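You operate a simulated robot arm through the tools that you are given. There is no shell and no other tool. Be economical: measure what you need, move in short steps, check, and stop when the job is done.

You run a simulated two-armed robot. Do the job below in one go: nothing can be reset, and whatever is moved stays where it is left.

## Task
Put one of the paper balls from the right bay of the kitting bench on the left bay of the kitting bench. Then put the brown shoe on the top of the lift table away on the front of the bin table. Then fetch the black brush from the top of the green bench and stand it on the top of the side table. Then take the white brush and leave it on the shelf behind the belt. Then take the yellow cone and put it on the left end of the conveyor top. Then put one of the job cards from the top of the brown bench on the top of the green bench. Then switch the brake lever off. The order counts. Set down upright: black brush, yellow cone.

It is judged by the outcome, as a careful person would: the job done as asked, and still so three seconds after it is handed in. It fails if anything else is knocked over, pushed out of place, dropped, spilled or broken.

## Robot
Two 7-joint arms with fingered hands on one trunk, on a base that drives. Base frame: it is fixed to the floor where the robot stands at the start and does not move with it; the origin is under the middle of the robot, x ahead of it, y to its left, z up; the surface under the hand at the start is at about z = 880. Readings come in mm, degrees, newtons and seconds.
The left shoulder is at the start at [70, 145, 1112], the right one opposite. With the tool pointing down near the work surface each hand reaches from about 440 to 800 mm from the robot's upright axis, wherever it stands, measured 20 degrees to its own side. Places, roughly: black brush (4x4x12 cm) [1500, -2900, 900]; brake lever [-1500, -6000, 1300]; brown shoe [750, -2250, 750]; front of the bin table [5500, 2800, 800]; job card [1750, -6250, 1000]; left bay of the kitting bench [600, 1200, 900]; left end of the conveyor top [5300, -3600, 900]; paper ball (4x4x4 cm) [600, -200, 900]; shelf behind the belt (208x24 cm) [5020, -2020, 900]; top of the green bench [1600, -2800, 900]; top of the side table [700, -1700, 900]; white brush (3x8x4 cm) [3400, -1200, 800]; yellow cone (7x7x12 cm) [5400, -2400, 600]. Payload 3.5 kg a hand.
The TCP of each hand is the grasp point between the finger pads, 25 mm short of the fingertips. In the tool frame z runs along the fingers and y along their closing line. Largest opening 88 mm; the body of the gripper starts 29 mm behind the TCP. The gripper is a hand of 4 fingers: y runs from the thumb to the fingers, the wrist lies at [-13, -97, -162] in the tool frame, and closing takes about 1.5 s.
Orientation is that of the tool frame in the base frame, as a unit quaternion [x, y, z, w]. With the fingers straight down and the wrist toward the robot, the tool's x, y and z point along [0, 1, 0], [1, 0, 0] and [0, 0, -1] of the base frame.

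## Interface
- The arms move only by the tool nudge_tool. It takes "left_series", "right_series" or both (then of equal length, played together; a hand with none holds still); each is a list of rows, each an object of numbers (a shift or turn left out is 0, a gripper value left out holds the last): "ax", "ay", "az": the turn, a rotation vector about the base's x, y, z in degrees; "x", "y", "z": the shift along the base's x, y, z in mm; "grip": the finger opening in mm, from 0 to 88. In form: [{"ax": .., "ay": .., "az": .., "x": .., "y": .., "z": .., "grip": ..}, ...]. A call has 1 to 10 rows; each row shifts and turns the commanded pose from where the row before left it. Rows are played at 5 a second. More than 50 mm and 8.6 degrees between two rows, or a gripper value outside its range, and nothing of the call is played. A pose out of reach is approached as far as the arm can. The call stops where the force on the tool passes 40 N (or 10 N more than at its start, if that is more) or the arm is blocked; 0.2 s more then pass. The fingers move at their own pace (about 45 mm/s each) and stop on an object; they squeeze with about 29 N. The grip force told is the motor's: it shows also when the fingers shut on nothing. Time passes only in rows, and 0.2 s behind the last, so rows that do not move let the fingers close. It gives the time, the measured TCP pose, the force on the tool (base axes), the opening and the grip force at its end, in the units of the frame above (readings bear some noise), with the torque about the TCP (base axes, N m) and any sound that the robot's microphone picked up.
- Cameras (640 x 400 px; columns grow to the right, rows downward): "scene" is now at [148, -14.9, 1445.9]; the picture's right is [-0.30, -0.96, 0.00], its down [-0.48, 0.15, -0.86] and it looks along [0.82, -0.26, -0.50] (base axes); focal length 275 px, centre (320, 200). "left" rides on the left gripper at [-64, -83, -98] in its tool frame; the picture's right is [-0.62, -0.37, 0.69], its down [0.71, -0.63, 0.30] and it looks along [0.32, 0.68, 0.65] (tool axes); focal length 265 px, centre (320, 200). "right" rides on the right gripper at [64, -83, -98] in its tool frame; the picture's right is [-0.62, 0.37, -0.69], its down [-0.71, -0.63, 0.30] and it looks along [-0.32, 0.68, 0.65] (tool axes); focal length 265 px, centre (320, 200). There is no depth. A picture from a camera that has moved, and an enlarged one, comes with that camera's place and axes in the base frame and with its lens. The place of the scene camera against the robot may be out by one fixed shift of up to 25 mm in any direction.
- capture(camera): a new picture of that camera. It takes no simulated time.
- move_column(by): slides the trunk up (or, below 0, down) by that many mm; the arms and the scene camera ride with it, the base frame stays. It gives what a move gives, with no picture.
- steer(legs): drives the robot by 1 to 6 legs, each [ahead, left, turn to the left] in mm, mm and degrees, along the robot's own axes; the way and the turn of a leg run together, so that a leg with both is an arc; at most 1500 mm and 180 degrees a leg. The arms and the cameras ride along, it lands a little off, and it stops where it bumps. It gives what a move gives.
- preshape(shape, hand): the hand has 4 fingers and takes this shape, open, in about a second: jaw (thumb against the fingers, like two jaws); tri (thumb and two fingers); tip (a fingertip pinch); poke (one finger out to press); point (the index stretched); flat (the hand flat); cup (the hand cupped); fist (a fist). The gripper value then closes the fingers along that shape, each until it touches; the sizes above hold for jaw. It gives what a move gives, with no picture.
- head_to(pan, tilt): turns the head with the scene camera to pan (to the left, within 86 degrees either way) and tilt (down, from -29 to 69), counted from straight ahead of the robot. It gives what a move gives.
- zoom(camera, box): a new picture of the part [left, top, right, bottom] of that camera's present view, enlarged. It takes no simulated time.
- hand_in(): hands the job in; it is judged then, once.

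Work in short steps. Places have to be worked out from the pictures, the camera data and where the tool is seen: move nearer, look again, correct. Check each grasp and each placing, and mend what went wrong. You have 196 turns and 192 pictures in all, those below and enlarged ones among them. Open the grippers and draw the arms clear of the work before you hand the job in, unless the task says otherwise.

The tools are called after "Request:" as name(argument=value, ...) on one line, values as JSON. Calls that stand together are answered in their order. nudge_tool: Moves the arms, as the interface text tells. Its arguments: {"type":"object","properties":{"left_series":{"type":"array","items":{"type":"object","properties":{"ax":{"type":"number"},"ay":{"type":"number"},"az":{"type":"number"},"x":{"type":"number"},"y":{"type":"number"},"z":{"type":"number"},"grip":{"type":"number"}}}},"right_series":{"type":"array","items":{"type":"object","properties":{"ax":{"type":"number"},"ay":{"type":"number"},"az":{"type":"number"},"x":{"type":"number"},"y":{"type":"number"},"z":{"type":"number"},"grip":{"type":"number"}}}}},"required":[]} The other tools are called the same way: move_column (by) slides the trunk up or down; preshape (shape, hand) gives the hand a shape; steer (legs) drives the base; head_to (pan, tilt) turns the head that bears the scene camera; capture (camera) takes a picture; zoom (camera, box) takes an enlarged picture of a part of a camera's view; hand_in () hands the job in.

At the start:

```text
t: 0.0
left_tcp_pos: [548.5, 104.3, 1137.7]
left_ee_rot: [0.707, 0.707, 0.0, 0.001]
left_ft_force: [0.6, 0.9, 0.6]
left_torque: [-0.01, 0.04, 0.02]
left_opening: 87.6
left_finger_force: 0.1
left_shape: jaw
right_tcp_pos: [444.7, -355.8, 1276.0]
right_ee_rot: [0.707, 0.707, 0.0, 0.001]
right_ft_force: [0.0, -0.3, 0.0]
right_torque: [0.02, 0.0, -0.01]
right_opening: 87.5
right_finger_force: 0.2
right_shape: jaw
trunk travel left (down, up): [-675.0, 165.0]
robot x, y, heading: [1.0, 1.1, 0.1]
head pan, tilt: [-17.2, 30.3]
```

scene: 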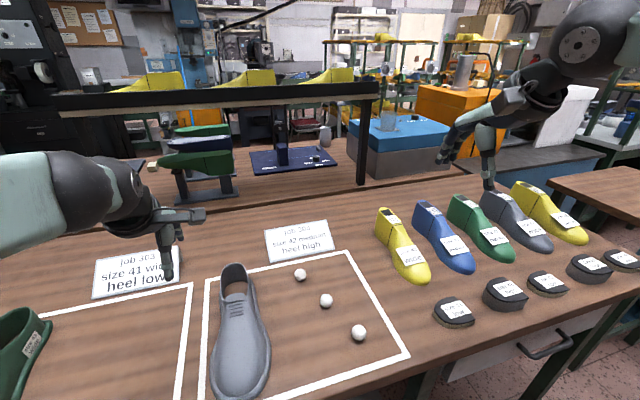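
right: 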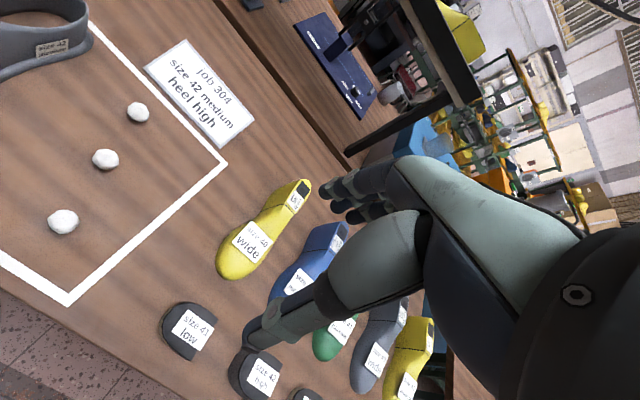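
left: 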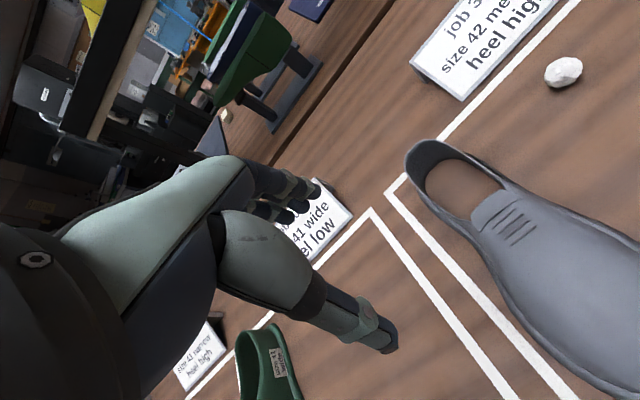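

I'll look to the left first, to see the left bay and the way there.

Request:
head_to(pan=50, tilt=30)

Request:
capture(camera="scene")

Request:
head_to(pan=-70, tilt=25)

Request:
capture(camera="scene")

```text
t: 1.4
left_tcp_pos: [548.8, 104.7, 1139.8]
left_ee_rot: [0.707, 0.707, 0.001, 0.001]
left_ft_force: [-0.4, 0.8, 0.6]
left_torque: [-0.02, 0.0, 0.0]
left_opening: 87.5
left_finger_force: 0.1
left_shape: jaw
right_tcp_pos: [443.9, -355.0, 1277.1]
right_ee_rot: [0.707, 0.707, 0.002, 0.001]
right_ft_force: [-0.6, -0.4, -0.5]
right_torque: [-0.02, 0.02, 0.01]
right_opening: 87.5
right_finger_force: 0.1
right_shape: jaw
trunk travel left (down, up): [-675.0, 165.0]
robot x, y, heading: [-0.8, -2.1, -0.3]
head pan, tilt: [50.0, 30.0]
```

```text
188 pictures are left
camera scene: at [119.9, 81.1, 1446.4], right [0.77, -0.64, 0.0], down [-0.32, -0.38, -0.87], along [0.56, 0.66, -0.5], focal length 275 px, centre (320, 200)
```

scene: 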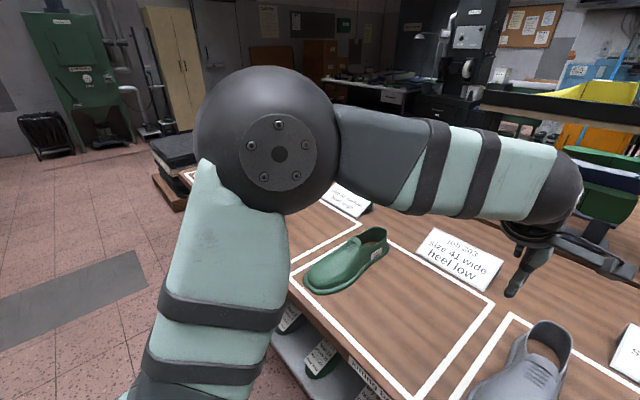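

```text
t: 3.4
left_tcp_pos: [548.8, 105.0, 1138.9]
left_ee_rot: [0.707, 0.708, 0.0, 0.0]
left_ft_force: [-0.2, 0.3, 0.9]
left_torque: [0.02, 0.0, -0.04]
left_opening: 87.6
left_finger_force: 0.1
left_shape: jaw
right_tcp_pos: [444.4, -354.0, 1277.6]
right_ee_rot: [0.707, 0.707, -0.001, -0.001]
right_ft_force: [-0.7, 0.3, 0.1]
right_torque: [-0.03, 0.03, 0.0]
right_opening: 87.8
right_finger_force: 0.1
right_shape: jaw
trunk travel left (down, up): [-675.0, 165.0]
robot x, y, heading: [3.4, -0.4, -0.2]
head pan, tilt: [-70.0, 25.0]
```

```text
187 pictures are left
camera scene: at [93.3, -74.7, 1454.4], right [-0.94, -0.34, 0.0], down [-0.14, 0.4, -0.91], along [0.31, -0.85, -0.42], focal length 275 px, centre (320, 200)
```

scene: 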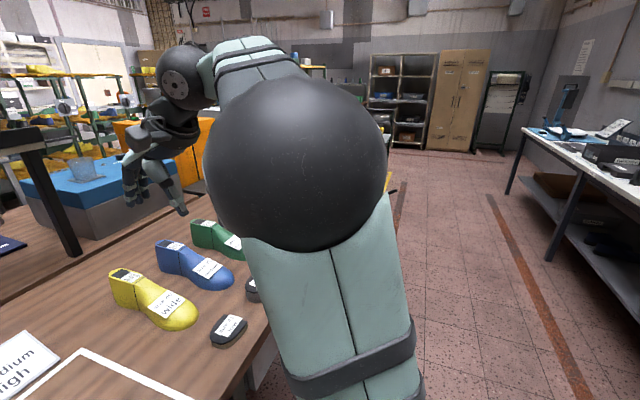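

The balls come out near [457,-213], [555,-173] and one farther, from the wrist camera; the scene camera seems about 20 mm off in x. I take the nearest ball with the right hand: first to a pose above it.

Request:
nudge_tool(right_series=[{"y": 28, "z": -40, "x": 3, "grip": 75}, {"y": 28, "z": -40, "x": 3}, {"y": 28, "z": -40, "x": 3}, {"y": 28, "z": -40, "x": 2}, {"y": 30, "z": -40, "x": 2}, {"z": -40}, {"z": -40}])

Request:
capture(camera="right")

Request:
head_to(pan=-20, tilt=45)

Request:
capture(camera="scene")

```text
t: 5.0
left_tcp_pos: [551.0, 103.5, 1137.9]
left_ee_rot: [0.707, 0.707, 0.0, -0.001]
left_ft_force: [-0.4, 1.0, -1.3]
left_torque: [-0.01, -0.03, -0.05]
left_opening: 87.5
left_finger_force: 0.1
left_shape: jaw
right_tcp_pos: [459.0, -215.1, 997.1]
right_ee_rot: [0.707, 0.708, -0.001, 0.001]
right_ft_force: [0.5, -1.0, -0.1]
right_torque: [0.01, 0.02, 0.01]
right_opening: 75.5
right_finger_force: 0.1
right_shape: jaw
trunk travel left (down, up): [-675.0, 165.0]
robot x, y, heading: [-1.3, 0.7, 0.2]
head pan, tilt: [-70.0, 25.0]
```

```text
186 pictures are left
camera right: at [375.6, -151.8, 1095.6], right [0.37, -0.62, 0.69], down [-0.63, -0.72, -0.3], along [0.68, -0.32, -0.65], focal length 265 px, centre (320, 200)
```

right: 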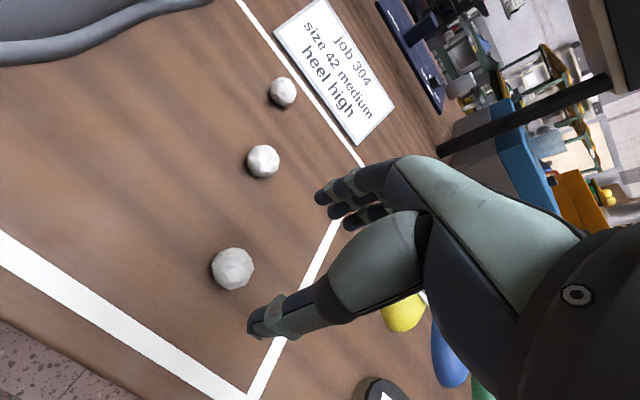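

```text
t: 6.2
left_tcp_pos: [549.6, 105.2, 1138.7]
left_ee_rot: [0.708, 0.707, 0.0, -0.001]
left_ft_force: [-0.7, -0.2, -0.4]
left_torque: [0.01, 0.03, 0.0]
left_opening: 87.5
left_finger_force: 0.0
left_shape: jaw
right_tcp_pos: [457.6, -214.8, 997.9]
right_ee_rot: [0.707, 0.707, 0.0, 0.001]
right_ft_force: [-0.3, 0.3, -0.4]
right_torque: [0.01, -0.01, -0.02]
right_opening: 75.3
right_finger_force: 0.1
right_shape: jaw
trunk travel left (down, up): [-675.0, 165.0]
robot x, y, heading: [-1.2, 4.2, 0.0]
head pan, tilt: [-20.0, 45.0]
```

```text
185 pictures are left
camera scene: at [138.3, -16.1, 1423.8], right [-0.34, -0.94, 0.0], down [-0.66, 0.24, -0.71], along [0.66, -0.24, -0.71], focal length 275 px, centre (320, 200)
```

scene: 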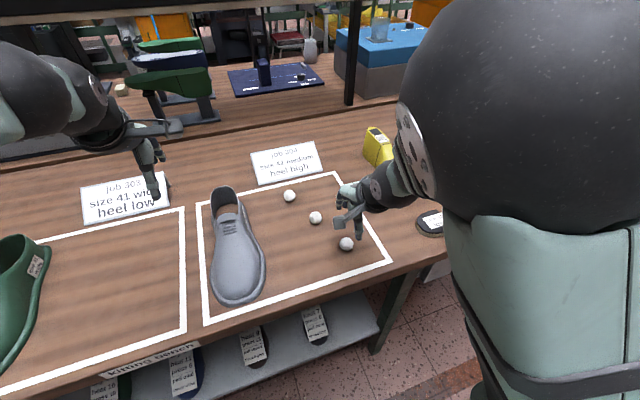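

The ball lies right under the grasp point at [457,-214]. Going straight down and closing.

Request:
nudge_tool(right_series=[{"z": -30}, {"z": -30}, {"z": -20}, {"z": -11}, {"grip": 0}, {}, {}, {}, {}, {}])

Request:
capture(camera="right")

```text
t: 8.4
left_tcp_pos: [548.8, 104.7, 1137.4]
left_ee_rot: [0.707, 0.707, 0.0, 0.001]
left_ft_force: [0.0, -0.1, -0.5]
left_torque: [-0.02, -0.01, 0.0]
left_opening: 87.5
left_finger_force: 0.1
left_shape: jaw
right_tcp_pos: [457.1, -213.7, 905.2]
right_ee_rot: [0.707, 0.707, 0.0, 0.0]
right_ft_force: [0.5, -0.3, 1.2]
right_torque: [-0.02, 0.0, -0.01]
right_opening: 1.8
right_finger_force: 28.7
right_shape: jaw
trunk travel left (down, up): [-675.0, 165.0]
robot x, y, heading: [-3.1, -2.0, 0.2]
head pan, tilt: [-20.0, 45.0]
```

```text
184 pictures are left
camera right: at [373.7, -150.0, 1004.8], right [0.37, -0.62, 0.69], down [-0.63, -0.71, -0.3], along [0.68, -0.32, -0.65], focal length 265 px, centre (320, 200)
```

right: 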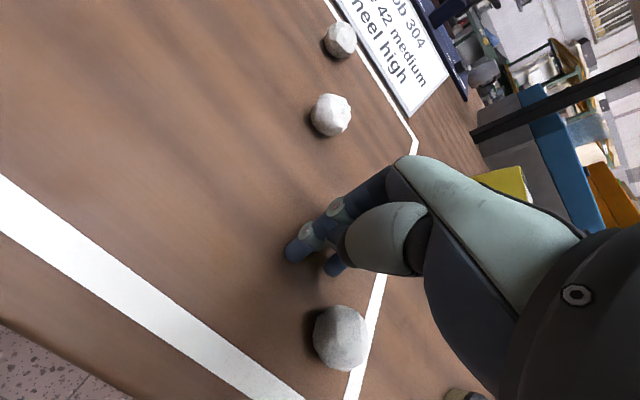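

The fingers shut on nothing: the ball slipped out sideways to about [428,-255]. I lift, switch to the three-point "tri" shape for a caged grasp, and look.

Request:
nudge_tool(right_series=[{"z": 40}, {"z": 40, "x": -15, "y": -20}, {"z": 0, "x": -15, "y": -20}, {}])

Request:
preshape(hand="right", shape="tri")

Request:
capture(camera="right")

```text
t: 9.4
left_tcp_pos: [549.6, 105.1, 1137.6]
left_ee_rot: [0.707, 0.707, -0.001, 0.0]
left_ft_force: [-0.9, 0.1, 0.5]
left_torque: [-0.01, -0.01, -0.01]
left_opening: 87.6
left_finger_force: 0.0
left_shape: jaw
right_tcp_pos: [428.6, -252.5, 986.1]
right_ee_rot: [0.708, 0.707, -0.001, 0.0]
right_ft_force: [-0.5, 0.4, 1.4]
right_torque: [-0.02, 0.03, 0.03]
right_opening: 2.0
right_finger_force: 29.2
right_shape: jaw
trunk travel left (down, up): [-675.0, 165.0]
robot x, y, heading: [2.5, -3.4, 0.2]
head pan, tilt: [-20.0, 45.0]
```

```text
t: 10.3
left_tcp_pos: [548.8, 104.4, 1137.9]
left_ee_rot: [0.707, 0.707, -0.001, 0.0]
left_ft_force: [0.3, 0.2, -0.9]
left_torque: [0.01, 0.0, 0.0]
left_opening: 87.6
left_finger_force: 0.0
left_shape: jaw
right_tcp_pos: [428.7, -253.5, 985.1]
right_ee_rot: [0.707, 0.707, -0.001, -0.001]
right_ft_force: [-0.5, 1.1, -0.7]
right_torque: [0.01, 0.0, 0.02]
right_opening: 87.7
right_finger_force: 0.0
right_shape: tri
trunk travel left (down, up): [-675.0, 165.0]
robot x, y, heading: [-1.7, 0.2, 0.0]
head pan, tilt: [-20.0, 45.0]
```

```text
183 pictures are left
camera right: at [344.7, -189.9, 1084.1], right [0.37, -0.62, 0.69], down [-0.63, -0.71, -0.3], along [0.68, -0.32, -0.65], focal length 265 px, centre (320, 200)
```

right: 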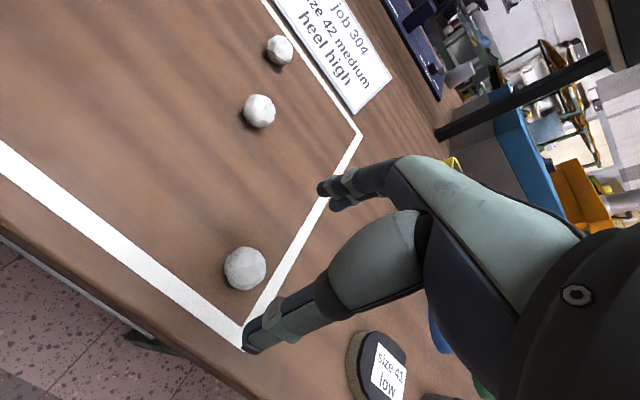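

The ball is at [428,-256] directly under the hand. I descend with the tri shape, slightly lower and shifted 4 mm to centre it, and close.

Request:
nudge_tool(right_series=[{"z": -30, "y": -4, "grip": 70}, {"z": -30}, {"z": -16}, {"z": -8}, {"grip": 50}, {"grip": 30}, {"grip": 10}, {"grip": 0}, {}, {}])

Request:
capture(camera="right")

```text
t: 12.5
left_tcp_pos: [548.5, 106.0, 1139.1]
left_ee_rot: [0.707, 0.707, -0.001, 0.001]
left_ft_force: [0.8, -0.2, -0.3]
left_torque: [0.02, -0.01, -0.05]
left_opening: 87.3
left_finger_force: 0.1
left_shape: jaw
right_tcp_pos: [429.0, -257.1, 903.1]
right_ee_rot: [0.708, 0.706, 0.0, 0.001]
right_ft_force: [2.5, 0.5, 13.7]
right_torque: [0.1, -0.13, -0.04]
right_opening: 4.4
right_finger_force: 28.8
right_shape: tri
trunk travel left (down, up): [-675.0, 165.0]
robot x, y, heading: [-0.7, -0.3, 0.0]
head pan, tilt: [-20.0, 45.0]
```

```text
182 pictures are left
camera right: at [344.1, -193.1, 1001.4], right [0.37, -0.62, 0.69], down [-0.63, -0.71, -0.31], along [0.69, -0.32, -0.65], focal length 265 px, centre (320, 200)
```

right: 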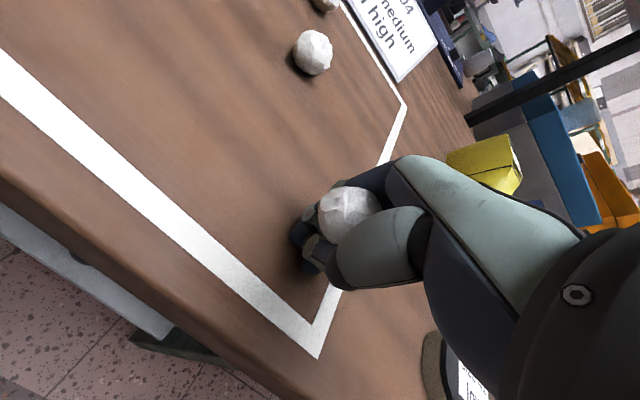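

The ball appears to sit in the hand, above the closed fingertips. I lift and check whether it stays.

Request:
nudge_tool(right_series=[{"z": 20}, {"z": 30}, {"z": 40}, {"z": 40}, {}])

Request:
capture(camera="right")

Request:
zoom(camera="scene", box=[280, 150, 440, 250])

```text
t: 13.7
left_tcp_pos: [548.9, 104.2, 1138.4]
left_ee_rot: [0.707, 0.707, -0.001, 0.0]
left_ft_force: [0.5, -0.2, 0.2]
left_torque: [0.01, 0.01, 0.05]
left_opening: 87.5
left_finger_force: 0.0
left_shape: jaw
right_tcp_pos: [427.9, -257.8, 1030.8]
right_ee_rot: [0.707, 0.707, 0.0, -0.001]
right_ft_force: [-0.9, -0.8, -0.3]
right_torque: [0.04, 0.01, 0.01]
right_opening: 3.5
right_finger_force: 29.3
right_shape: tri
trunk travel left (down, up): [-675.0, 165.0]
robot x, y, heading: [-0.7, 3.3, 0.0]
head pan, tilt: [-20.0, 45.0]
```

```text
181 pictures are left
camera right: at [344.7, -194.3, 1130.3], right [0.37, -0.62, 0.69], down [-0.63, -0.71, -0.3], along [0.68, -0.32, -0.65], focal length 265 px, centre (320, 200)
```

right: 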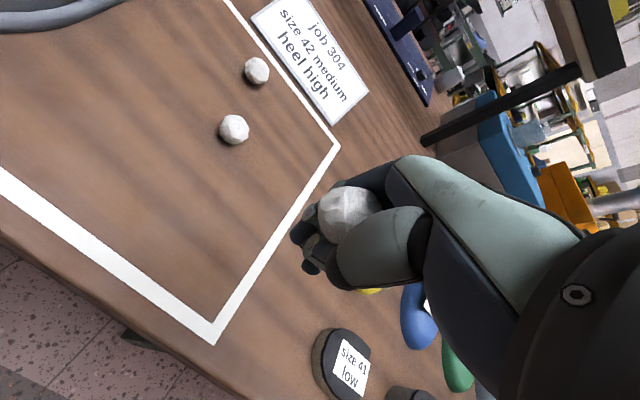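

```text
4.00 times, centred on (360, 200) of scene
camera zoom: at [138.8, -16.6, 1423.7], right [-0.34, -0.94, 0.0], down [-0.67, 0.24, -0.71], along [0.66, -0.24, -0.71], focal length 1098 px, centre (160, 200)
```

zoom: 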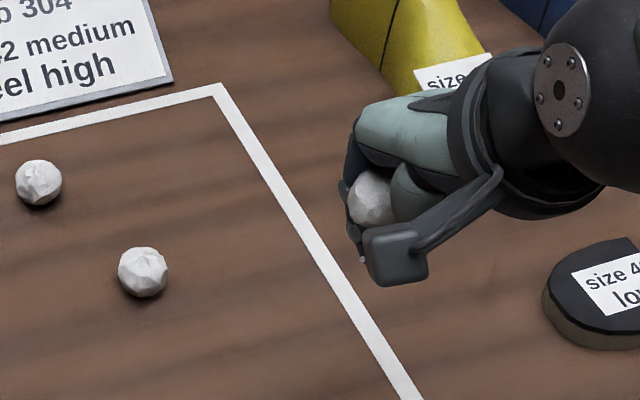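

The ball is caged in the right hand. I raise it and drive left along the bench, then look at the left bay.

Request:
nudge_tool(right_series=[{"z": 40}, {"z": 40}, {"z": 40}], left_series=[{"z": 20}, {"z": 20}, {"z": 20}])

Request:
steer(legs=[[0, 700, 0]])

Request:
head_to(pan=15, tilt=35)

Request:
capture(camera="scene")

Request:
head_to(pan=75, tilt=30)

Request:
capture(camera="scene")

```text
t: 14.5
left_tcp_pos: [549.1, 104.4, 1199.8]
left_ee_rot: [0.708, 0.707, 0.0, 0.0]
left_ft_force: [-0.2, 0.6, 0.1]
left_torque: [-0.01, -0.01, 0.02]
left_opening: 87.7
left_finger_force: 0.1
left_shape: jaw
right_tcp_pos: [439.9, -270.9, 1148.5]
right_ee_rot: [0.706, 0.708, 0.005, -0.005]
right_ft_force: [0.2, 1.2, 0.0]
right_torque: [-0.01, 0.01, -0.01]
right_opening: 3.8
right_finger_force: 28.7
right_shape: tri
right hand out of reach, approached as far as the arm can: row 2, 3
trunk travel left (down, up): [-675.0, 165.0]
robot x, y, heading: [0.3, -4.7, -0.1]
head pan, tilt: [-20.0, 45.0]
```

```text
t: 18.3
left_tcp_pos: [546.3, 808.4, 1198.7]
left_ee_rot: [0.705, 0.709, 0.0, 0.0]
left_ft_force: [-1.0, 0.3, 0.2]
left_torque: [0.02, 0.0, 0.02]
left_opening: 88.0
left_finger_force: 0.0
left_shape: jaw
right_tcp_pos: [439.2, 431.8, 1148.0]
right_ee_rot: [0.705, 0.709, 0.004, -0.004]
right_ft_force: [-0.3, -0.4, 0.0]
right_torque: [0.02, 0.02, 0.01]
right_opening: 3.8
right_finger_force: 28.9
right_shape: tri
trunk travel left (down, up): [-675.0, 165.0]
robot x, y, heading: [-3.5, 697.9, 0.2]
head pan, tilt: [-20.0, 45.0]
```

```text
t: 19.3
left_tcp_pos: [547.1, 809.7, 1198.5]
left_ee_rot: [0.706, 0.708, 0.0, 0.0]
left_ft_force: [0.0, 1.1, 0.2]
left_torque: [-0.01, 0.01, 0.02]
left_opening: 87.6
left_finger_force: 0.2
left_shape: jaw
right_tcp_pos: [440.1, 431.4, 1147.9]
right_ee_rot: [0.705, 0.709, 0.005, -0.005]
right_ft_force: [-0.1, 0.1, 0.6]
right_torque: [-0.01, -0.01, 0.02]
right_opening: 3.6
right_finger_force: 29.4
right_shape: tri
trunk travel left (down, up): [-675.0, 165.0]
robot x, y, heading: [-3.3, 699.8, 0.3]
head pan, tilt: [15.0, 35.0]
```

```text
179 pictures are left
camera scene: at [144.6, 736.4, 1438.6], right [0.26, -0.96, 0.0], down [-0.55, -0.15, -0.82], along [0.79, 0.22, -0.57], focal length 275 px, centre (320, 200)
```

scene: 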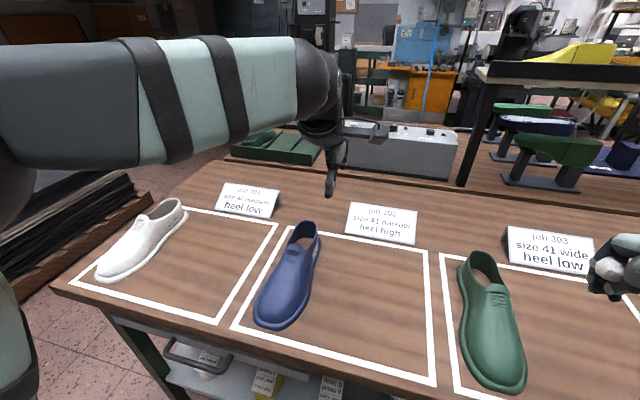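

```text
t: 20.6
left_tcp_pos: [546.2, 808.9, 1197.9]
left_ee_rot: [0.705, 0.709, 0.0, 0.0]
left_ft_force: [-0.4, 0.9, 0.2]
left_torque: [0.0, -0.01, 0.0]
left_opening: 87.8
left_finger_force: 0.1
left_shape: jaw
right_tcp_pos: [439.2, 432.5, 1147.8]
right_ee_rot: [0.706, 0.708, 0.005, -0.005]
right_ft_force: [-0.6, 0.2, -0.1]
right_torque: [-0.01, 0.01, 0.01]
right_opening: 3.8
right_finger_force: 29.2
right_shape: tri
trunk travel left (down, up): [-675.0, 165.0]
robot x, y, heading: [-1.1, 701.7, 0.3]
head pan, tilt: [75.0, 30.0]
```

```text
178 pictures are left
camera scene: at [82.7, 800.9, 1446.4], right [0.97, -0.25, 0.0], down [-0.13, -0.48, -0.87], along [0.22, 0.84, -0.5], focal length 275 px, centre (320, 200)
```

scene: 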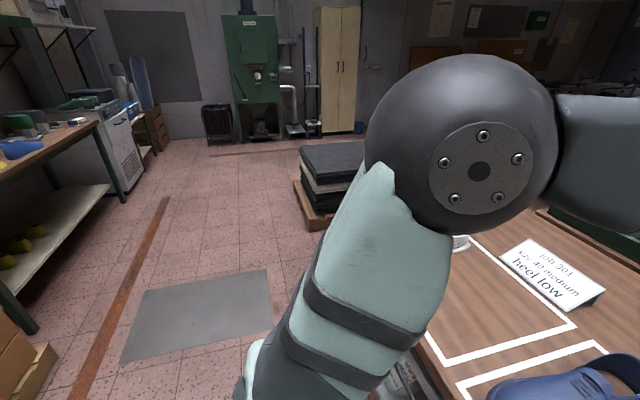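

The left bay is the white shoe's one, about x 390–740, y 1040–1436, free for y 1050–1290. I drive 640 mm further left, and will set the ball around [540,1150].

Request:
steer(legs=[[0, 640, 0]])

Request:
head_to(pan=-15, tilt=45)

Request:
capture(camera="scene")

Request:
capture(camera="right")

```text
t: 24.2
left_tcp_pos: [540.9, 1452.3, 1197.9]
left_ee_rot: [0.705, 0.71, 0.0, 0.0]
left_ft_force: [0.0, 0.6, 0.1]
left_torque: [0.02, -0.02, 0.0]
left_opening: 87.5
left_finger_force: 0.1
left_shape: jaw
right_tcp_pos: [434.7, 1074.2, 1147.4]
right_ee_rot: [0.704, 0.71, 0.005, -0.005]
right_ft_force: [-0.8, -0.4, -0.5]
right_torque: [-0.05, 0.0, -0.04]
right_opening: 3.5
right_finger_force: 29.4
right_shape: tri
trunk travel left (down, up): [-675.0, 165.0]
robot x, y, heading: [-3.9, 1346.3, 0.5]
head pan, tilt: [75.0, 30.0]
```

```text
t: 25.9
left_tcp_pos: [542.3, 1452.0, 1198.7]
left_ee_rot: [0.705, 0.709, -0.002, 0.0]
left_ft_force: [-1.1, -0.2, 0.7]
left_torque: [0.04, 0.0, -0.03]
left_opening: 87.6
left_finger_force: 0.1
left_shape: jaw
right_tcp_pos: [436.0, 1074.8, 1148.1]
right_ee_rot: [0.704, 0.71, 0.006, -0.005]
right_ft_force: [-0.4, -0.3, 0.0]
right_torque: [-0.02, -0.02, 0.01]
right_opening: 3.5
right_finger_force: 28.8
right_shape: tri
trunk travel left (down, up): [-675.0, 165.0]
robot x, y, heading: [-3.6, 1338.6, 0.5]
head pan, tilt: [-15.0, 45.0]
```

```text
177 pictures are left
camera scene: at [134.2, 1334.4, 1423.8], right [-0.25, -0.97, 0.0], down [-0.68, 0.18, -0.71], along [0.68, -0.18, -0.71], focal length 275 px, centre (320, 200)
```

scene: 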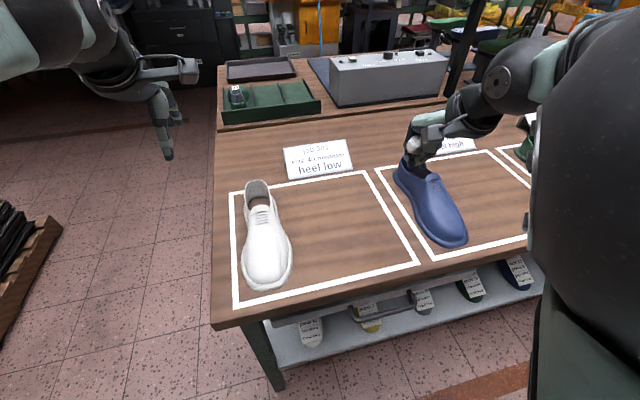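

```text
176 pictures are left
camera right: at [351.7, 1135.7, 1247.7], right [0.37, -0.63, 0.68], down [-0.63, -0.71, -0.31], along [0.69, -0.31, -0.66], focal length 265 px, centre (320, 200)
```

right: 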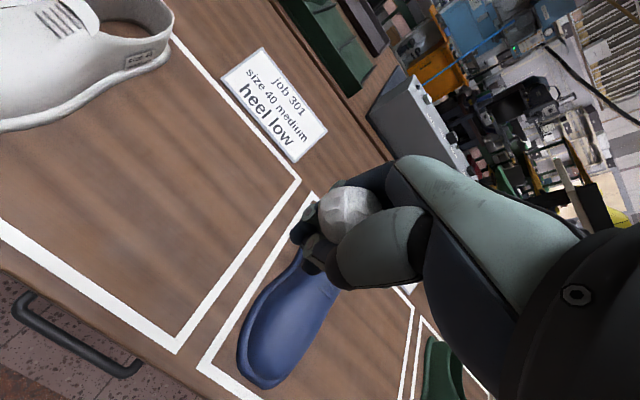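

Bay edges confirmed by the wrist camera (right line at y≈1023). I move the right hand to [540,1150] and down to just above the top.

Request:
nudge_tool(right_series=[{"x": 35, "y": 26}, {"x": 35, "y": 26}, {"x": 35, "y": 26}, {"z": -45}, {"z": -45}, {"z": -45}, {"z": -45}, {"z": -35}, {"z": -25}])

Request:
capture(camera="right")

```text
t: 27.9
left_tcp_pos: [542.5, 1451.2, 1198.6]
left_ee_rot: [0.704, 0.71, -0.001, 0.0]
left_ft_force: [0.0, -0.2, -0.4]
left_torque: [-0.02, -0.01, 0.05]
left_opening: 87.6
left_finger_force: 0.1
left_shape: jaw
right_tcp_pos: [541.8, 1151.2, 908.7]
right_ee_rot: [0.705, 0.709, 0.005, -0.005]
right_ft_force: [-0.6, 0.1, 0.8]
right_torque: [0.02, -0.01, 0.0]
right_opening: 3.7
right_finger_force: 29.0
right_shape: tri
trunk travel left (down, up): [-675.0, 165.0]
robot x, y, heading: [-7.0, 1344.8, 0.4]
head pan, tilt: [-15.0, 45.0]
```

```text
175 pictures are left
camera right: at [457.7, 1213.1, 1007.3], right [0.37, -0.63, 0.68], down [-0.63, -0.71, -0.31], along [0.69, -0.31, -0.66], focal length 265 px, centre (320, 200)
```

right: 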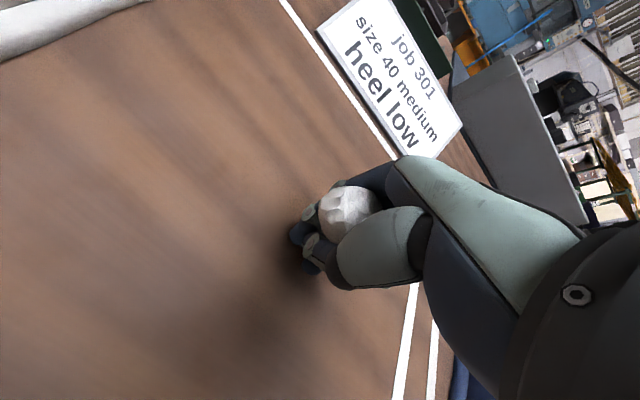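

The hand is just over the bay. I open slowly, let it settle, and look.

Request:
nudge_tool(right_series=[{"grip": 15}, {"grip": 25}, {"grip": 35}, {"grip": 45}, {"grip": 60}, {"grip": 80}, {}, {}])

Request:
capture(camera="right")

```text
t: 29.6
left_tcp_pos: [541.4, 1452.0, 1198.7]
left_ee_rot: [0.704, 0.71, 0.0, 0.0]
left_ft_force: [0.4, -0.1, 0.1]
left_torque: [-0.02, 0.0, 0.01]
left_opening: 87.6
left_finger_force: 0.0
left_shape: jaw
right_tcp_pos: [541.2, 1153.1, 908.3]
right_ee_rot: [0.705, 0.71, 0.005, -0.005]
right_ft_force: [0.2, -0.8, 0.5]
right_torque: [-0.01, 0.04, 0.0]
right_opening: 79.8
right_finger_force: 0.0
right_shape: tri
trunk travel left (down, up): [-675.0, 165.0]
robot x, y, heading: [-6.5, 1340.2, 0.5]
head pan, tilt: [-15.0, 45.0]
```

```text
174 pictures are left
camera right: at [457.1, 1213.4, 1008.1], right [0.37, -0.63, 0.68], down [-0.63, -0.71, -0.31], along [0.69, -0.31, -0.66], focal length 265 px, centre (320, 200)
```

right: 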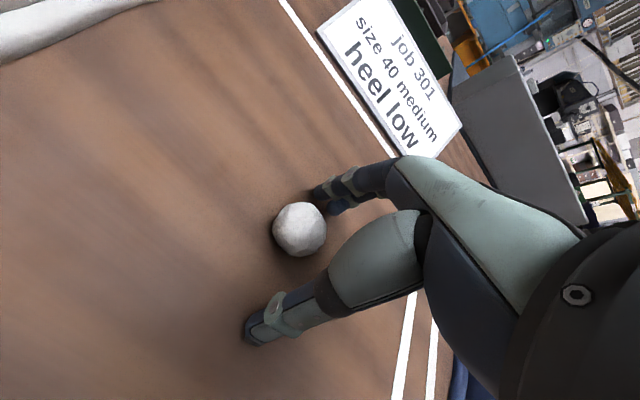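

The ball rests on the top between the open fingers. I lift straight up and confirm.

Request:
nudge_tool(right_series=[{"z": 30}, {"z": 40}, {"z": 50}, {"z": 50}, {"z": 50}])

Request:
capture(camera="right")

```text
t: 30.9
left_tcp_pos: [540.1, 1451.7, 1199.8]
left_ee_rot: [0.705, 0.71, 0.0, 0.0]
left_ft_force: [0.2, 0.1, 0.1]
left_torque: [0.01, 0.01, 0.0]
left_opening: 87.3
left_finger_force: 0.0
left_shape: jaw
right_tcp_pos: [539.4, 1152.5, 1130.4]
right_ee_rot: [0.705, 0.709, 0.005, -0.005]
right_ft_force: [0.3, -0.7, -0.3]
right_torque: [0.02, 0.0, -0.01]
right_opening: 79.9
right_finger_force: 0.1
right_shape: tri
trunk travel left (down, up): [-675.0, 165.0]
robot x, y, heading: [-5.8, 1342.6, 0.5]
head pan, tilt: [-15.0, 45.0]
```

```text
173 pictures are left
camera right: at [455.0, 1213.2, 1229.8], right [0.37, -0.63, 0.68], down [-0.63, -0.71, -0.31], along [0.69, -0.31, -0.66], focal length 265 px, centre (320, 200)
```

right: 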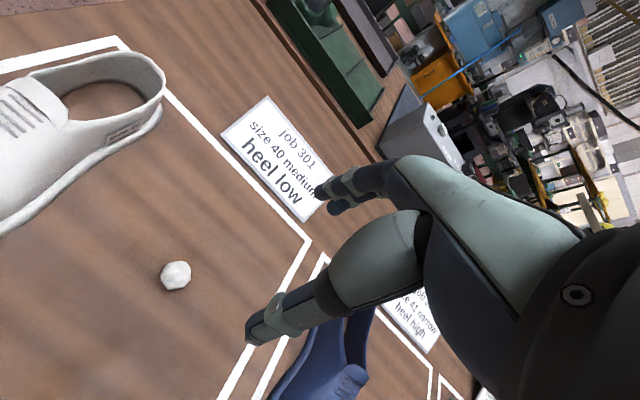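

The ball stands in the left bay, well inside the lines. Next the brown shoe: I back off and drive to the right along the bench, then look around.

Request:
steer(legs=[[-250, 0, 0], [0, -1400, 0], [0, -900, 0]])

Request:
head_to(pan=-40, tilt=20)

Request:
capture(camera="scene")

Request:
head_to(pan=-85, tilt=20)

Request:
capture(camera="scene")

```text
t: 43.6
left_tcp_pos: [314.5, -846.2, 1198.1]
left_ee_rot: [0.702, 0.712, 0.001, 0.0]
left_ft_force: [-0.8, -0.8, 0.5]
left_torque: [0.01, 0.0, 0.02]
left_opening: 87.3
left_finger_force: 0.0
left_shape: jaw
right_tcp_pos: [315.6, -1147.4, 1129.6]
right_ee_rot: [0.703, 0.711, 0.004, -0.004]
right_ft_force: [0.1, -0.7, 0.8]
right_torque: [0.01, -0.01, -0.01]
right_opening: 80.1
right_finger_force: 0.1
right_shape: tri
trunk travel left (down, up): [-675.0, 165.0]
robot x, y, heading: [-231.8, -958.1, 0.5]
head pan, tilt: [-15.0, 45.0]
```

```text
t: 44.5
left_tcp_pos: [315.5, -846.7, 1199.1]
left_ee_rot: [0.703, 0.711, -0.001, 0.0]
left_ft_force: [0.6, 0.2, 0.2]
left_torque: [0.01, 0.0, 0.01]
left_opening: 87.2
left_finger_force: 0.0
left_shape: jaw
right_tcp_pos: [316.3, -1145.5, 1128.3]
right_ee_rot: [0.703, 0.711, 0.005, -0.004]
right_ft_force: [-0.6, 0.8, 0.0]
right_torque: [0.01, -0.01, 0.0]
right_opening: 79.5
right_finger_force: 0.0
right_shape: tri
trunk travel left (down, up): [-675.0, 165.0]
robot x, y, heading: [-229.0, -957.1, 0.7]
head pan, tilt: [-40.0, 20.0]
```

```text
172 pictures are left
camera scene: at [-98.3, -1004.9, 1462.4], right [-0.63, -0.77, 0.0], down [-0.27, 0.22, -0.94], along [0.73, -0.59, -0.34], focal length 275 px, centre (320, 200)
```

scene: 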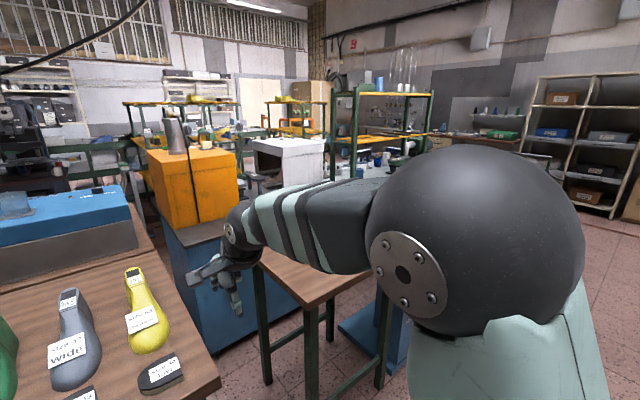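

```text
t: 45.6
left_tcp_pos: [315.5, -847.3, 1199.0]
left_ee_rot: [0.703, 0.711, 0.0, 0.0]
left_ft_force: [0.3, -0.2, -0.9]
left_torque: [0.01, 0.01, 0.01]
left_opening: 87.7
left_finger_force: 0.1
left_shape: jaw
right_tcp_pos: [314.3, -1146.5, 1129.1]
right_ee_rot: [0.702, 0.712, 0.005, -0.005]
right_ft_force: [-0.5, -0.5, 1.4]
right_torque: [-0.01, -0.04, 0.01]
right_opening: 79.9
right_finger_force: 0.0
right_shape: tri
trunk travel left (down, up): [-675.0, 165.0]
robot x, y, heading: [-231.3, -958.9, 0.7]
head pan, tilt: [-85.0, 20.0]
```

```text
171 pictures are left
camera scene: at [-161.0, -1038.7, 1462.5], right [-0.99, -0.1, 0.0], down [-0.03, 0.34, -0.94], along [0.09, -0.93, -0.34], focal length 275 px, centre (320, 200)
```

scene: 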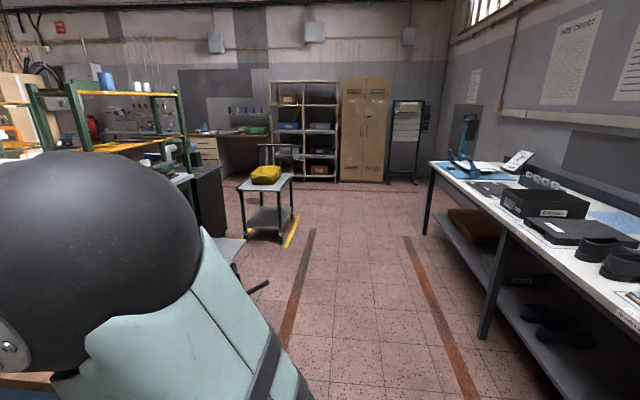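

Free corridor to the right; the side table is the small wooden one and the lift table is behind it. I drive 1200 mm further right and look.

Request:
steer(legs=[[0, -1200, 0]])

Request:
head_to(pan=0, tilt=35)

Request:
capture(camera="scene")

Request:
head_to(pan=-45, tilt=30)

Request:
capture(camera="scene")

```text
t: 51.7
left_tcp_pos: [336.5, -2037.7, 1199.6]
left_ee_rot: [0.699, 0.715, 0.001, 0.001]
left_ft_force: [-0.3, 0.6, 0.2]
left_torque: [0.0, 0.0, 0.0]
left_opening: 87.5
left_finger_force: 0.0
left_shape: jaw
right_tcp_pos: [339.5, -2337.1, 1130.3]
right_ee_rot: [0.699, 0.715, 0.005, -0.005]
right_ft_force: [0.3, 0.0, 1.1]
right_torque: [0.0, 0.06, 0.01]
right_opening: 80.0
right_finger_force: 0.0
right_shape: tri
trunk travel left (down, up): [-675.0, 165.0]
robot x, y, heading: [-211.7, -2155.6, 1.4]
head pan, tilt: [-85.0, 20.0]
```

```text
t: 53.2
left_tcp_pos: [336.0, -2037.5, 1198.7]
left_ee_rot: [0.699, 0.715, 0.0, 0.0]
left_ft_force: [0.6, 0.9, 1.2]
left_torque: [-0.03, -0.02, -0.02]
left_opening: 87.7
left_finger_force: 0.1
left_shape: jaw
right_tcp_pos: [337.7, -2337.2, 1129.1]
right_ee_rot: [0.699, 0.715, 0.005, -0.005]
right_ft_force: [-0.1, -1.0, 0.2]
right_torque: [0.02, -0.01, 0.0]
right_opening: 80.2
right_finger_force: 0.1
right_shape: tri
trunk travel left (down, up): [-675.0, 165.0]
robot x, y, heading: [-210.1, -2156.9, 1.4]
head pan, tilt: [0.0, 35.0]
```

```text
170 pictures are left
camera scene: at [-61.1, -2140.1, 1438.6], right [0.02, -1.0, 0.0], down [-0.57, -0.01, -0.82], along [0.82, 0.02, -0.57], focal length 275 px, centre (320, 200)
```

scene: 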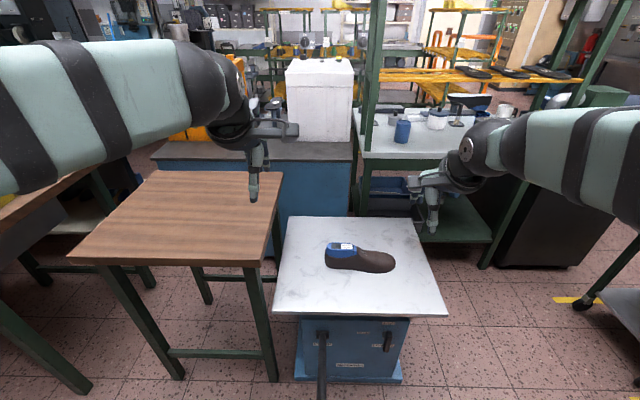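

```text
t: 54.4
left_tcp_pos: [335.5, -2036.3, 1199.4]
left_ee_rot: [0.7, 0.715, 0.0, 0.0]
left_ft_force: [0.0, 0.0, -0.2]
left_torque: [-0.02, -0.01, -0.03]
left_opening: 87.6
left_finger_force: 0.0
left_shape: jaw
right_tcp_pos: [338.4, -2337.1, 1128.5]
right_ee_rot: [0.699, 0.715, 0.004, -0.005]
right_ft_force: [0.4, 0.4, 0.1]
right_torque: [-0.01, -0.02, 0.04]
right_opening: 79.8
right_finger_force: 0.1
right_shape: tri
trunk travel left (down, up): [-675.0, 165.0]
robot x, y, heading: [-210.5, -2156.3, 1.1]
head pan, tilt: [-45.0, 30.0]
```

```text
169 pictures are left
camera scene: at [-83.6, -2204.4, 1446.4], right [-0.69, -0.72, 0.0], down [-0.36, 0.34, -0.87], along [0.63, -0.6, -0.5], focal length 275 px, centre (320, 200)
```

scene: 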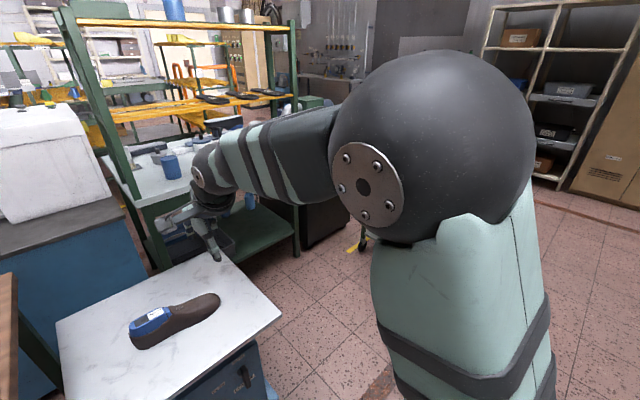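

The shoe lies along y on the lift table, toe to the right. I move 150 mm ahead, lower the trunk a bit, and look with the right wrist camera.

Request:
steer(legs=[[150, 0, 0]])

Request:
move_column(by=-100)

Request:
preshape(hand="right", shape="jaw")

Request:
capture(camera="right")

Request:
head_to(pan=0, tilt=45)

Request:
capture(camera="scene")

```text
t: 55.8
left_tcp_pos: [483.9, -2033.9, 1199.1]
left_ee_rot: [0.699, 0.715, 0.0, 0.001]
left_ft_force: [-0.1, 0.0, 0.3]
left_torque: [-0.01, -0.01, -0.01]
left_opening: 87.5
left_finger_force: 0.2
left_shape: jaw
right_tcp_pos: [486.4, -2333.6, 1130.2]
right_ee_rot: [0.699, 0.715, 0.005, -0.004]
right_ft_force: [-0.4, -0.4, 0.1]
right_torque: [-0.01, -0.01, -0.03]
right_opening: 79.8
right_finger_force: 0.1
right_shape: tri
trunk travel left (down, up): [-675.0, 165.0]
robot x, y, heading: [-62.5, -2150.3, 1.4]
head pan, tilt: [-45.0, 30.0]
```

```text
t: 57.1
left_tcp_pos: [485.4, -2032.4, 1100.1]
left_ee_rot: [0.698, 0.716, 0.0, 0.001]
left_ft_force: [0.2, 0.2, -0.2]
left_torque: [0.02, 0.02, 0.0]
left_opening: 87.6
left_finger_force: 0.1
left_shape: jaw
right_tcp_pos: [487.7, -2333.4, 1028.7]
right_ee_rot: [0.699, 0.715, 0.005, -0.005]
right_ft_force: [0.5, -0.6, -0.1]
right_torque: [-0.04, -0.01, -0.02]
right_opening: 79.9
right_finger_force: 0.2
right_shape: tri
trunk travel left (down, up): [-575.0, 265.0]
robot x, y, heading: [-62.2, -2150.9, 1.6]
head pan, tilt: [-45.0, 30.0]
```

```text
t: 58.0
left_tcp_pos: [485.3, -2032.9, 1098.1]
left_ee_rot: [0.698, 0.716, 0.0, 0.0]
left_ft_force: [0.6, 0.0, -0.1]
left_torque: [-0.02, 0.0, -0.01]
left_opening: 87.6
left_finger_force: 0.0
left_shape: jaw
right_tcp_pos: [489.2, -2333.3, 1029.1]
right_ee_rot: [0.699, 0.715, 0.005, -0.005]
right_ft_force: [-0.1, -0.7, 0.2]
right_torque: [-0.02, -0.02, 0.02]
right_opening: 87.7
right_finger_force: 0.0
right_shape: jaw
trunk travel left (down, up): [-575.0, 265.0]
robot x, y, heading: [-59.9, -2154.4, 1.2]
head pan, tilt: [-45.0, 30.0]
```

```text
168 pictures are left
camera right: at [403.8, -2273.1, 1129.0], right [0.38, -0.62, 0.68], down [-0.61, -0.72, -0.31], along [0.69, -0.3, -0.66], focal length 265 px, centre (320, 200)
```

right: 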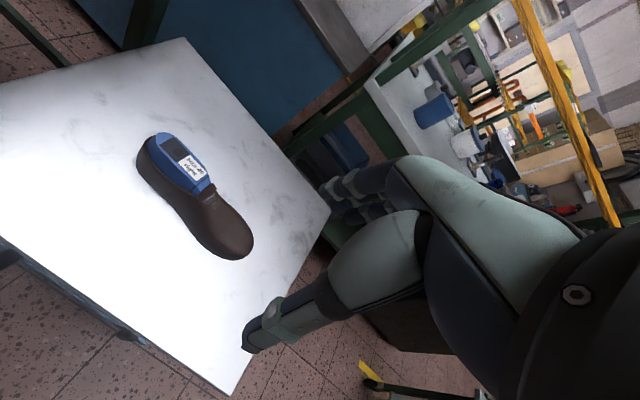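

```text
t: 59.1
left_tcp_pos: [486.3, -2033.3, 1098.5]
left_ee_rot: [0.699, 0.716, -0.001, -0.001]
left_ft_force: [0.1, -0.1, -0.4]
left_torque: [0.02, 0.04, 0.03]
left_opening: 87.4
left_finger_force: 0.0
left_shape: jaw
right_tcp_pos: [489.9, -2333.9, 1028.7]
right_ee_rot: [0.699, 0.715, 0.005, -0.005]
right_ft_force: [0.6, 0.1, 0.4]
right_torque: [-0.02, 0.01, -0.01]
right_opening: 87.5
right_finger_force: 0.2
right_shape: jaw
trunk travel left (down, up): [-575.0, 265.0]
robot x, y, heading: [-58.8, -2157.0, 1.1]
head pan, tilt: [0.0, 45.0]
```

```text
167 pictures are left
camera scene: at [82.3, -2136.6, 1323.8], right [0.02, -1.0, 0.0], down [-0.71, -0.02, -0.71], along [0.71, 0.02, -0.71], focal length 275 px, centre (320, 200)
```

scene: 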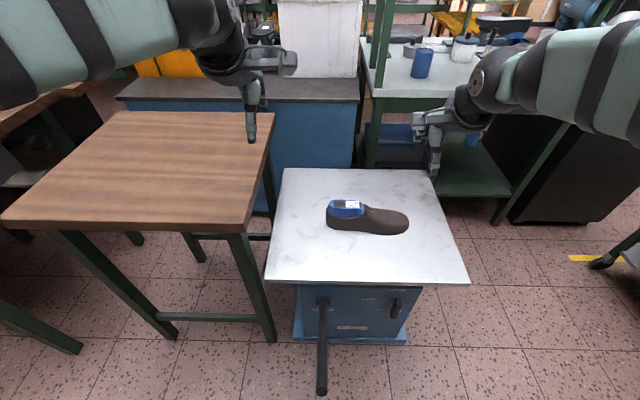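

Triangulation gives the shoe near [644,-2280] with its middle at z≈670, table top ≈640. I move the right hand over its waist and look closer.

Request:
nudge_tool(right_series=[{"x": 38, "y": 18}, {"x": 38, "y": 18}, {"x": 38, "y": 18}, {"x": 38, "y": 18}, {"z": -45, "az": 3}, {"z": -45, "az": 3}, {"z": -40}])

Request:
capture(camera="right")

Request:
capture(camera="scene")

```text
t: 60.7
left_tcp_pos: [487.6, -2033.9, 1097.4]
left_ee_rot: [0.698, 0.716, -0.001, 0.0]
left_ft_force: [0.8, -0.3, 0.5]
left_torque: [0.01, -0.01, 0.01]
left_opening: 87.7
left_finger_force: 0.1
left_shape: jaw
right_tcp_pos: [641.0, -2260.6, 896.9]
right_ee_rot: [0.661, 0.751, 0.004, -0.007]
right_ft_force: [0.1, -0.1, 0.3]
right_torque: [0.03, 0.02, -0.01]
right_opening: 87.8
right_finger_force: 0.0
right_shape: jaw
trunk travel left (down, up): [-575.0, 265.0]
robot x, y, heading: [-59.7, -2149.9, 1.3]
head pan, tilt: [0.0, 45.0]
```

```text
166 pictures are left
camera right: at [550.1, -2210.7, 997.9], right [0.45, -0.58, 0.68], down [-0.53, -0.79, -0.31], along [0.72, -0.22, -0.66], focal length 265 px, centre (320, 200)
```

right: 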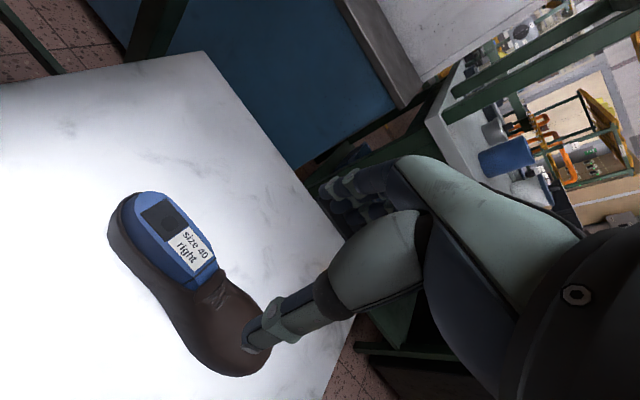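

```text
165 pictures are left
camera scene: at [83.5, -2136.5, 1323.7], right [0.02, -1.0, 0.0], down [-0.71, -0.02, -0.71], along [0.71, 0.02, -0.71], focal length 275 px, centre (320, 200)
```

scene: 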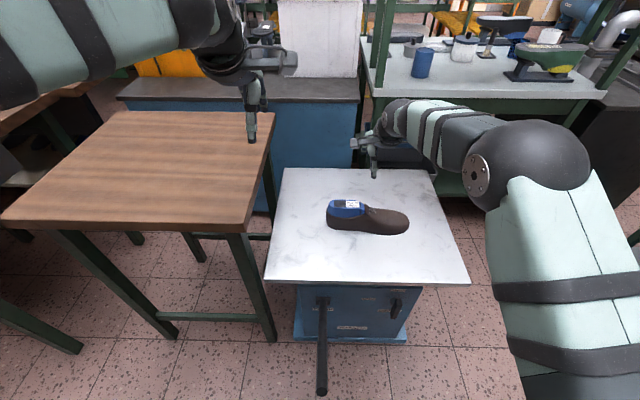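

Shoe runs almost along y, waist centre about [648,-2275]. I correct the hand, descend to z≈715 and look again.

Request:
nudge_tool(right_series=[{"x": 7, "y": -14, "az": -3}, {"z": -45}, {"z": -45}, {"z": -45}, {"z": -40}, {}])

Request:
capture(camera="right")

Request:
zoom(camera="scene", box=[260, 120, 500, 270])

```text
t: 62.1
left_tcp_pos: [485.9, -2033.3, 1099.9]
left_ee_rot: [0.698, 0.716, 0.001, 0.001]
left_ft_force: [-0.4, 0.5, -0.9]
left_torque: [0.01, -0.01, -0.05]
left_opening: 87.5
left_finger_force: 0.2
left_shape: jaw
right_tcp_pos: [648.2, -2274.7, 723.9]
right_ee_rot: [0.68, 0.734, 0.005, -0.005]
right_ft_force: [0.1, 0.7, -0.1]
right_torque: [-0.01, -0.01, -0.03]
right_opening: 87.8
right_finger_force: 0.1
right_shape: jaw
trunk travel left (down, up): [-575.0, 265.0]
robot x, y, heading: [-60.9, -2151.6, 1.4]
head pan, tilt: [0.0, 45.0]
```

```text
164 pictures are left
camera right: at [559.2, -2218.8, 824.6], right [0.41, -0.6, 0.68], down [-0.57, -0.76, -0.31], along [0.71, -0.26, -0.66], focal length 265 px, centre (320, 200)
```

right: 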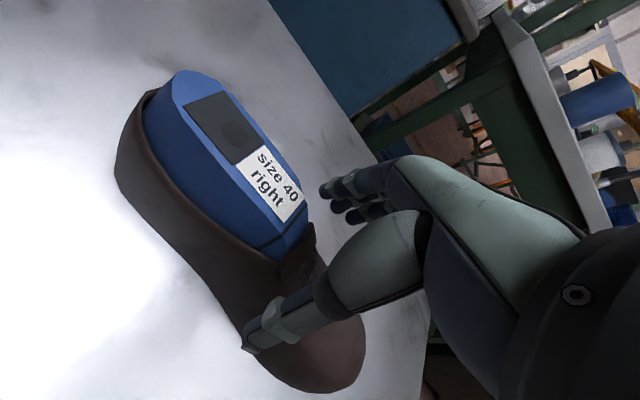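

```text
2.67 times, centred on (380, 195) of scene
camera zoom: at [81.7, -2136.3, 1323.9], right [0.02, -1.0, 0.0], down [-0.71, -0.02, -0.71], along [0.71, 0.02, -0.71], focal length 732 px, centre (160, 213)
```

zoom: 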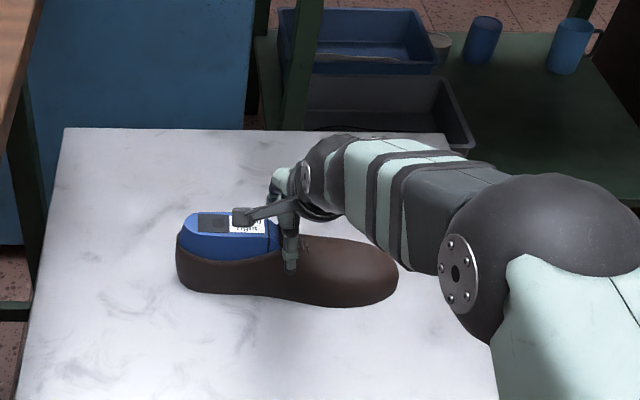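

The thumb is in front of the shoe and fingers behind it, at the instep. I go down another 24 mm and close.

Request:
nudge_tool(right_series=[{"z": -12}, {"z": -12}, {"grip": 40}, {"grip": 0}, {}, {}, {}, {}])

Request:
capture(camera="right")

Request:
zoom(camera="scene", box=[260, 120, 500, 270])

```text
t: 63.9
left_tcp_pos: [485.1, -2033.8, 1098.1]
left_ee_rot: [0.698, 0.716, -0.001, 0.0]
left_ft_force: [-0.7, -0.1, 0.4]
left_torque: [0.02, -0.01, 0.04]
left_opening: 87.5
left_finger_force: 0.1
left_shape: jaw
right_tcp_pos: [648.0, -2275.9, 701.1]
right_ee_rot: [0.68, 0.733, 0.005, -0.005]
right_ft_force: [-0.2, -0.2, 0.8]
right_torque: [-0.04, 0.06, 0.08]
right_opening: 43.2
right_finger_force: 29.1
right_shape: jaw
trunk travel left (down, up): [-575.0, 265.0]
robot x, y, heading: [-59.6, -2151.9, 1.6]
head pan, tilt: [0.0, 45.0]
```

```text
162 pictures are left
camera right: at [559.2, -2219.1, 800.6], right [0.41, -0.6, 0.68], down [-0.57, -0.76, -0.31], along [0.71, -0.26, -0.66], focal length 265 px, centre (320, 200)
```

right: 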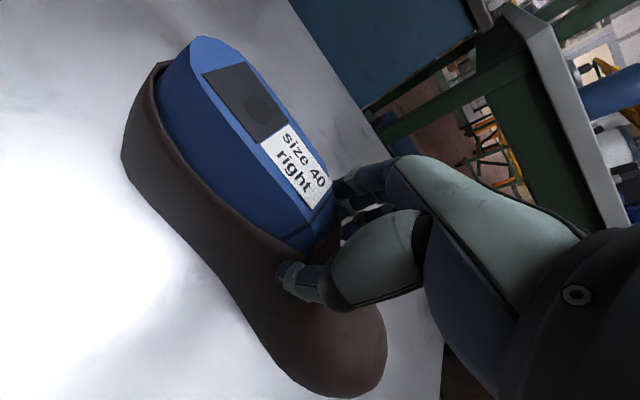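

```text
2.67 times, centred on (380, 195) of scene
camera zoom: at [82.0, -2136.4, 1323.8], right [0.02, -1.0, 0.0], down [-0.71, -0.02, -0.71], along [0.71, 0.02, -0.71], focal length 732 px, centre (160, 213)
```

zoom: 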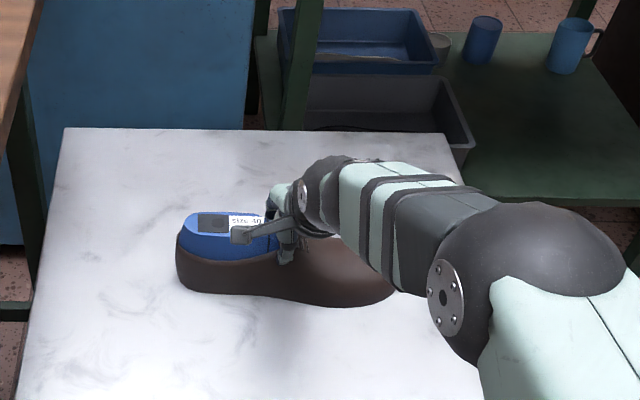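

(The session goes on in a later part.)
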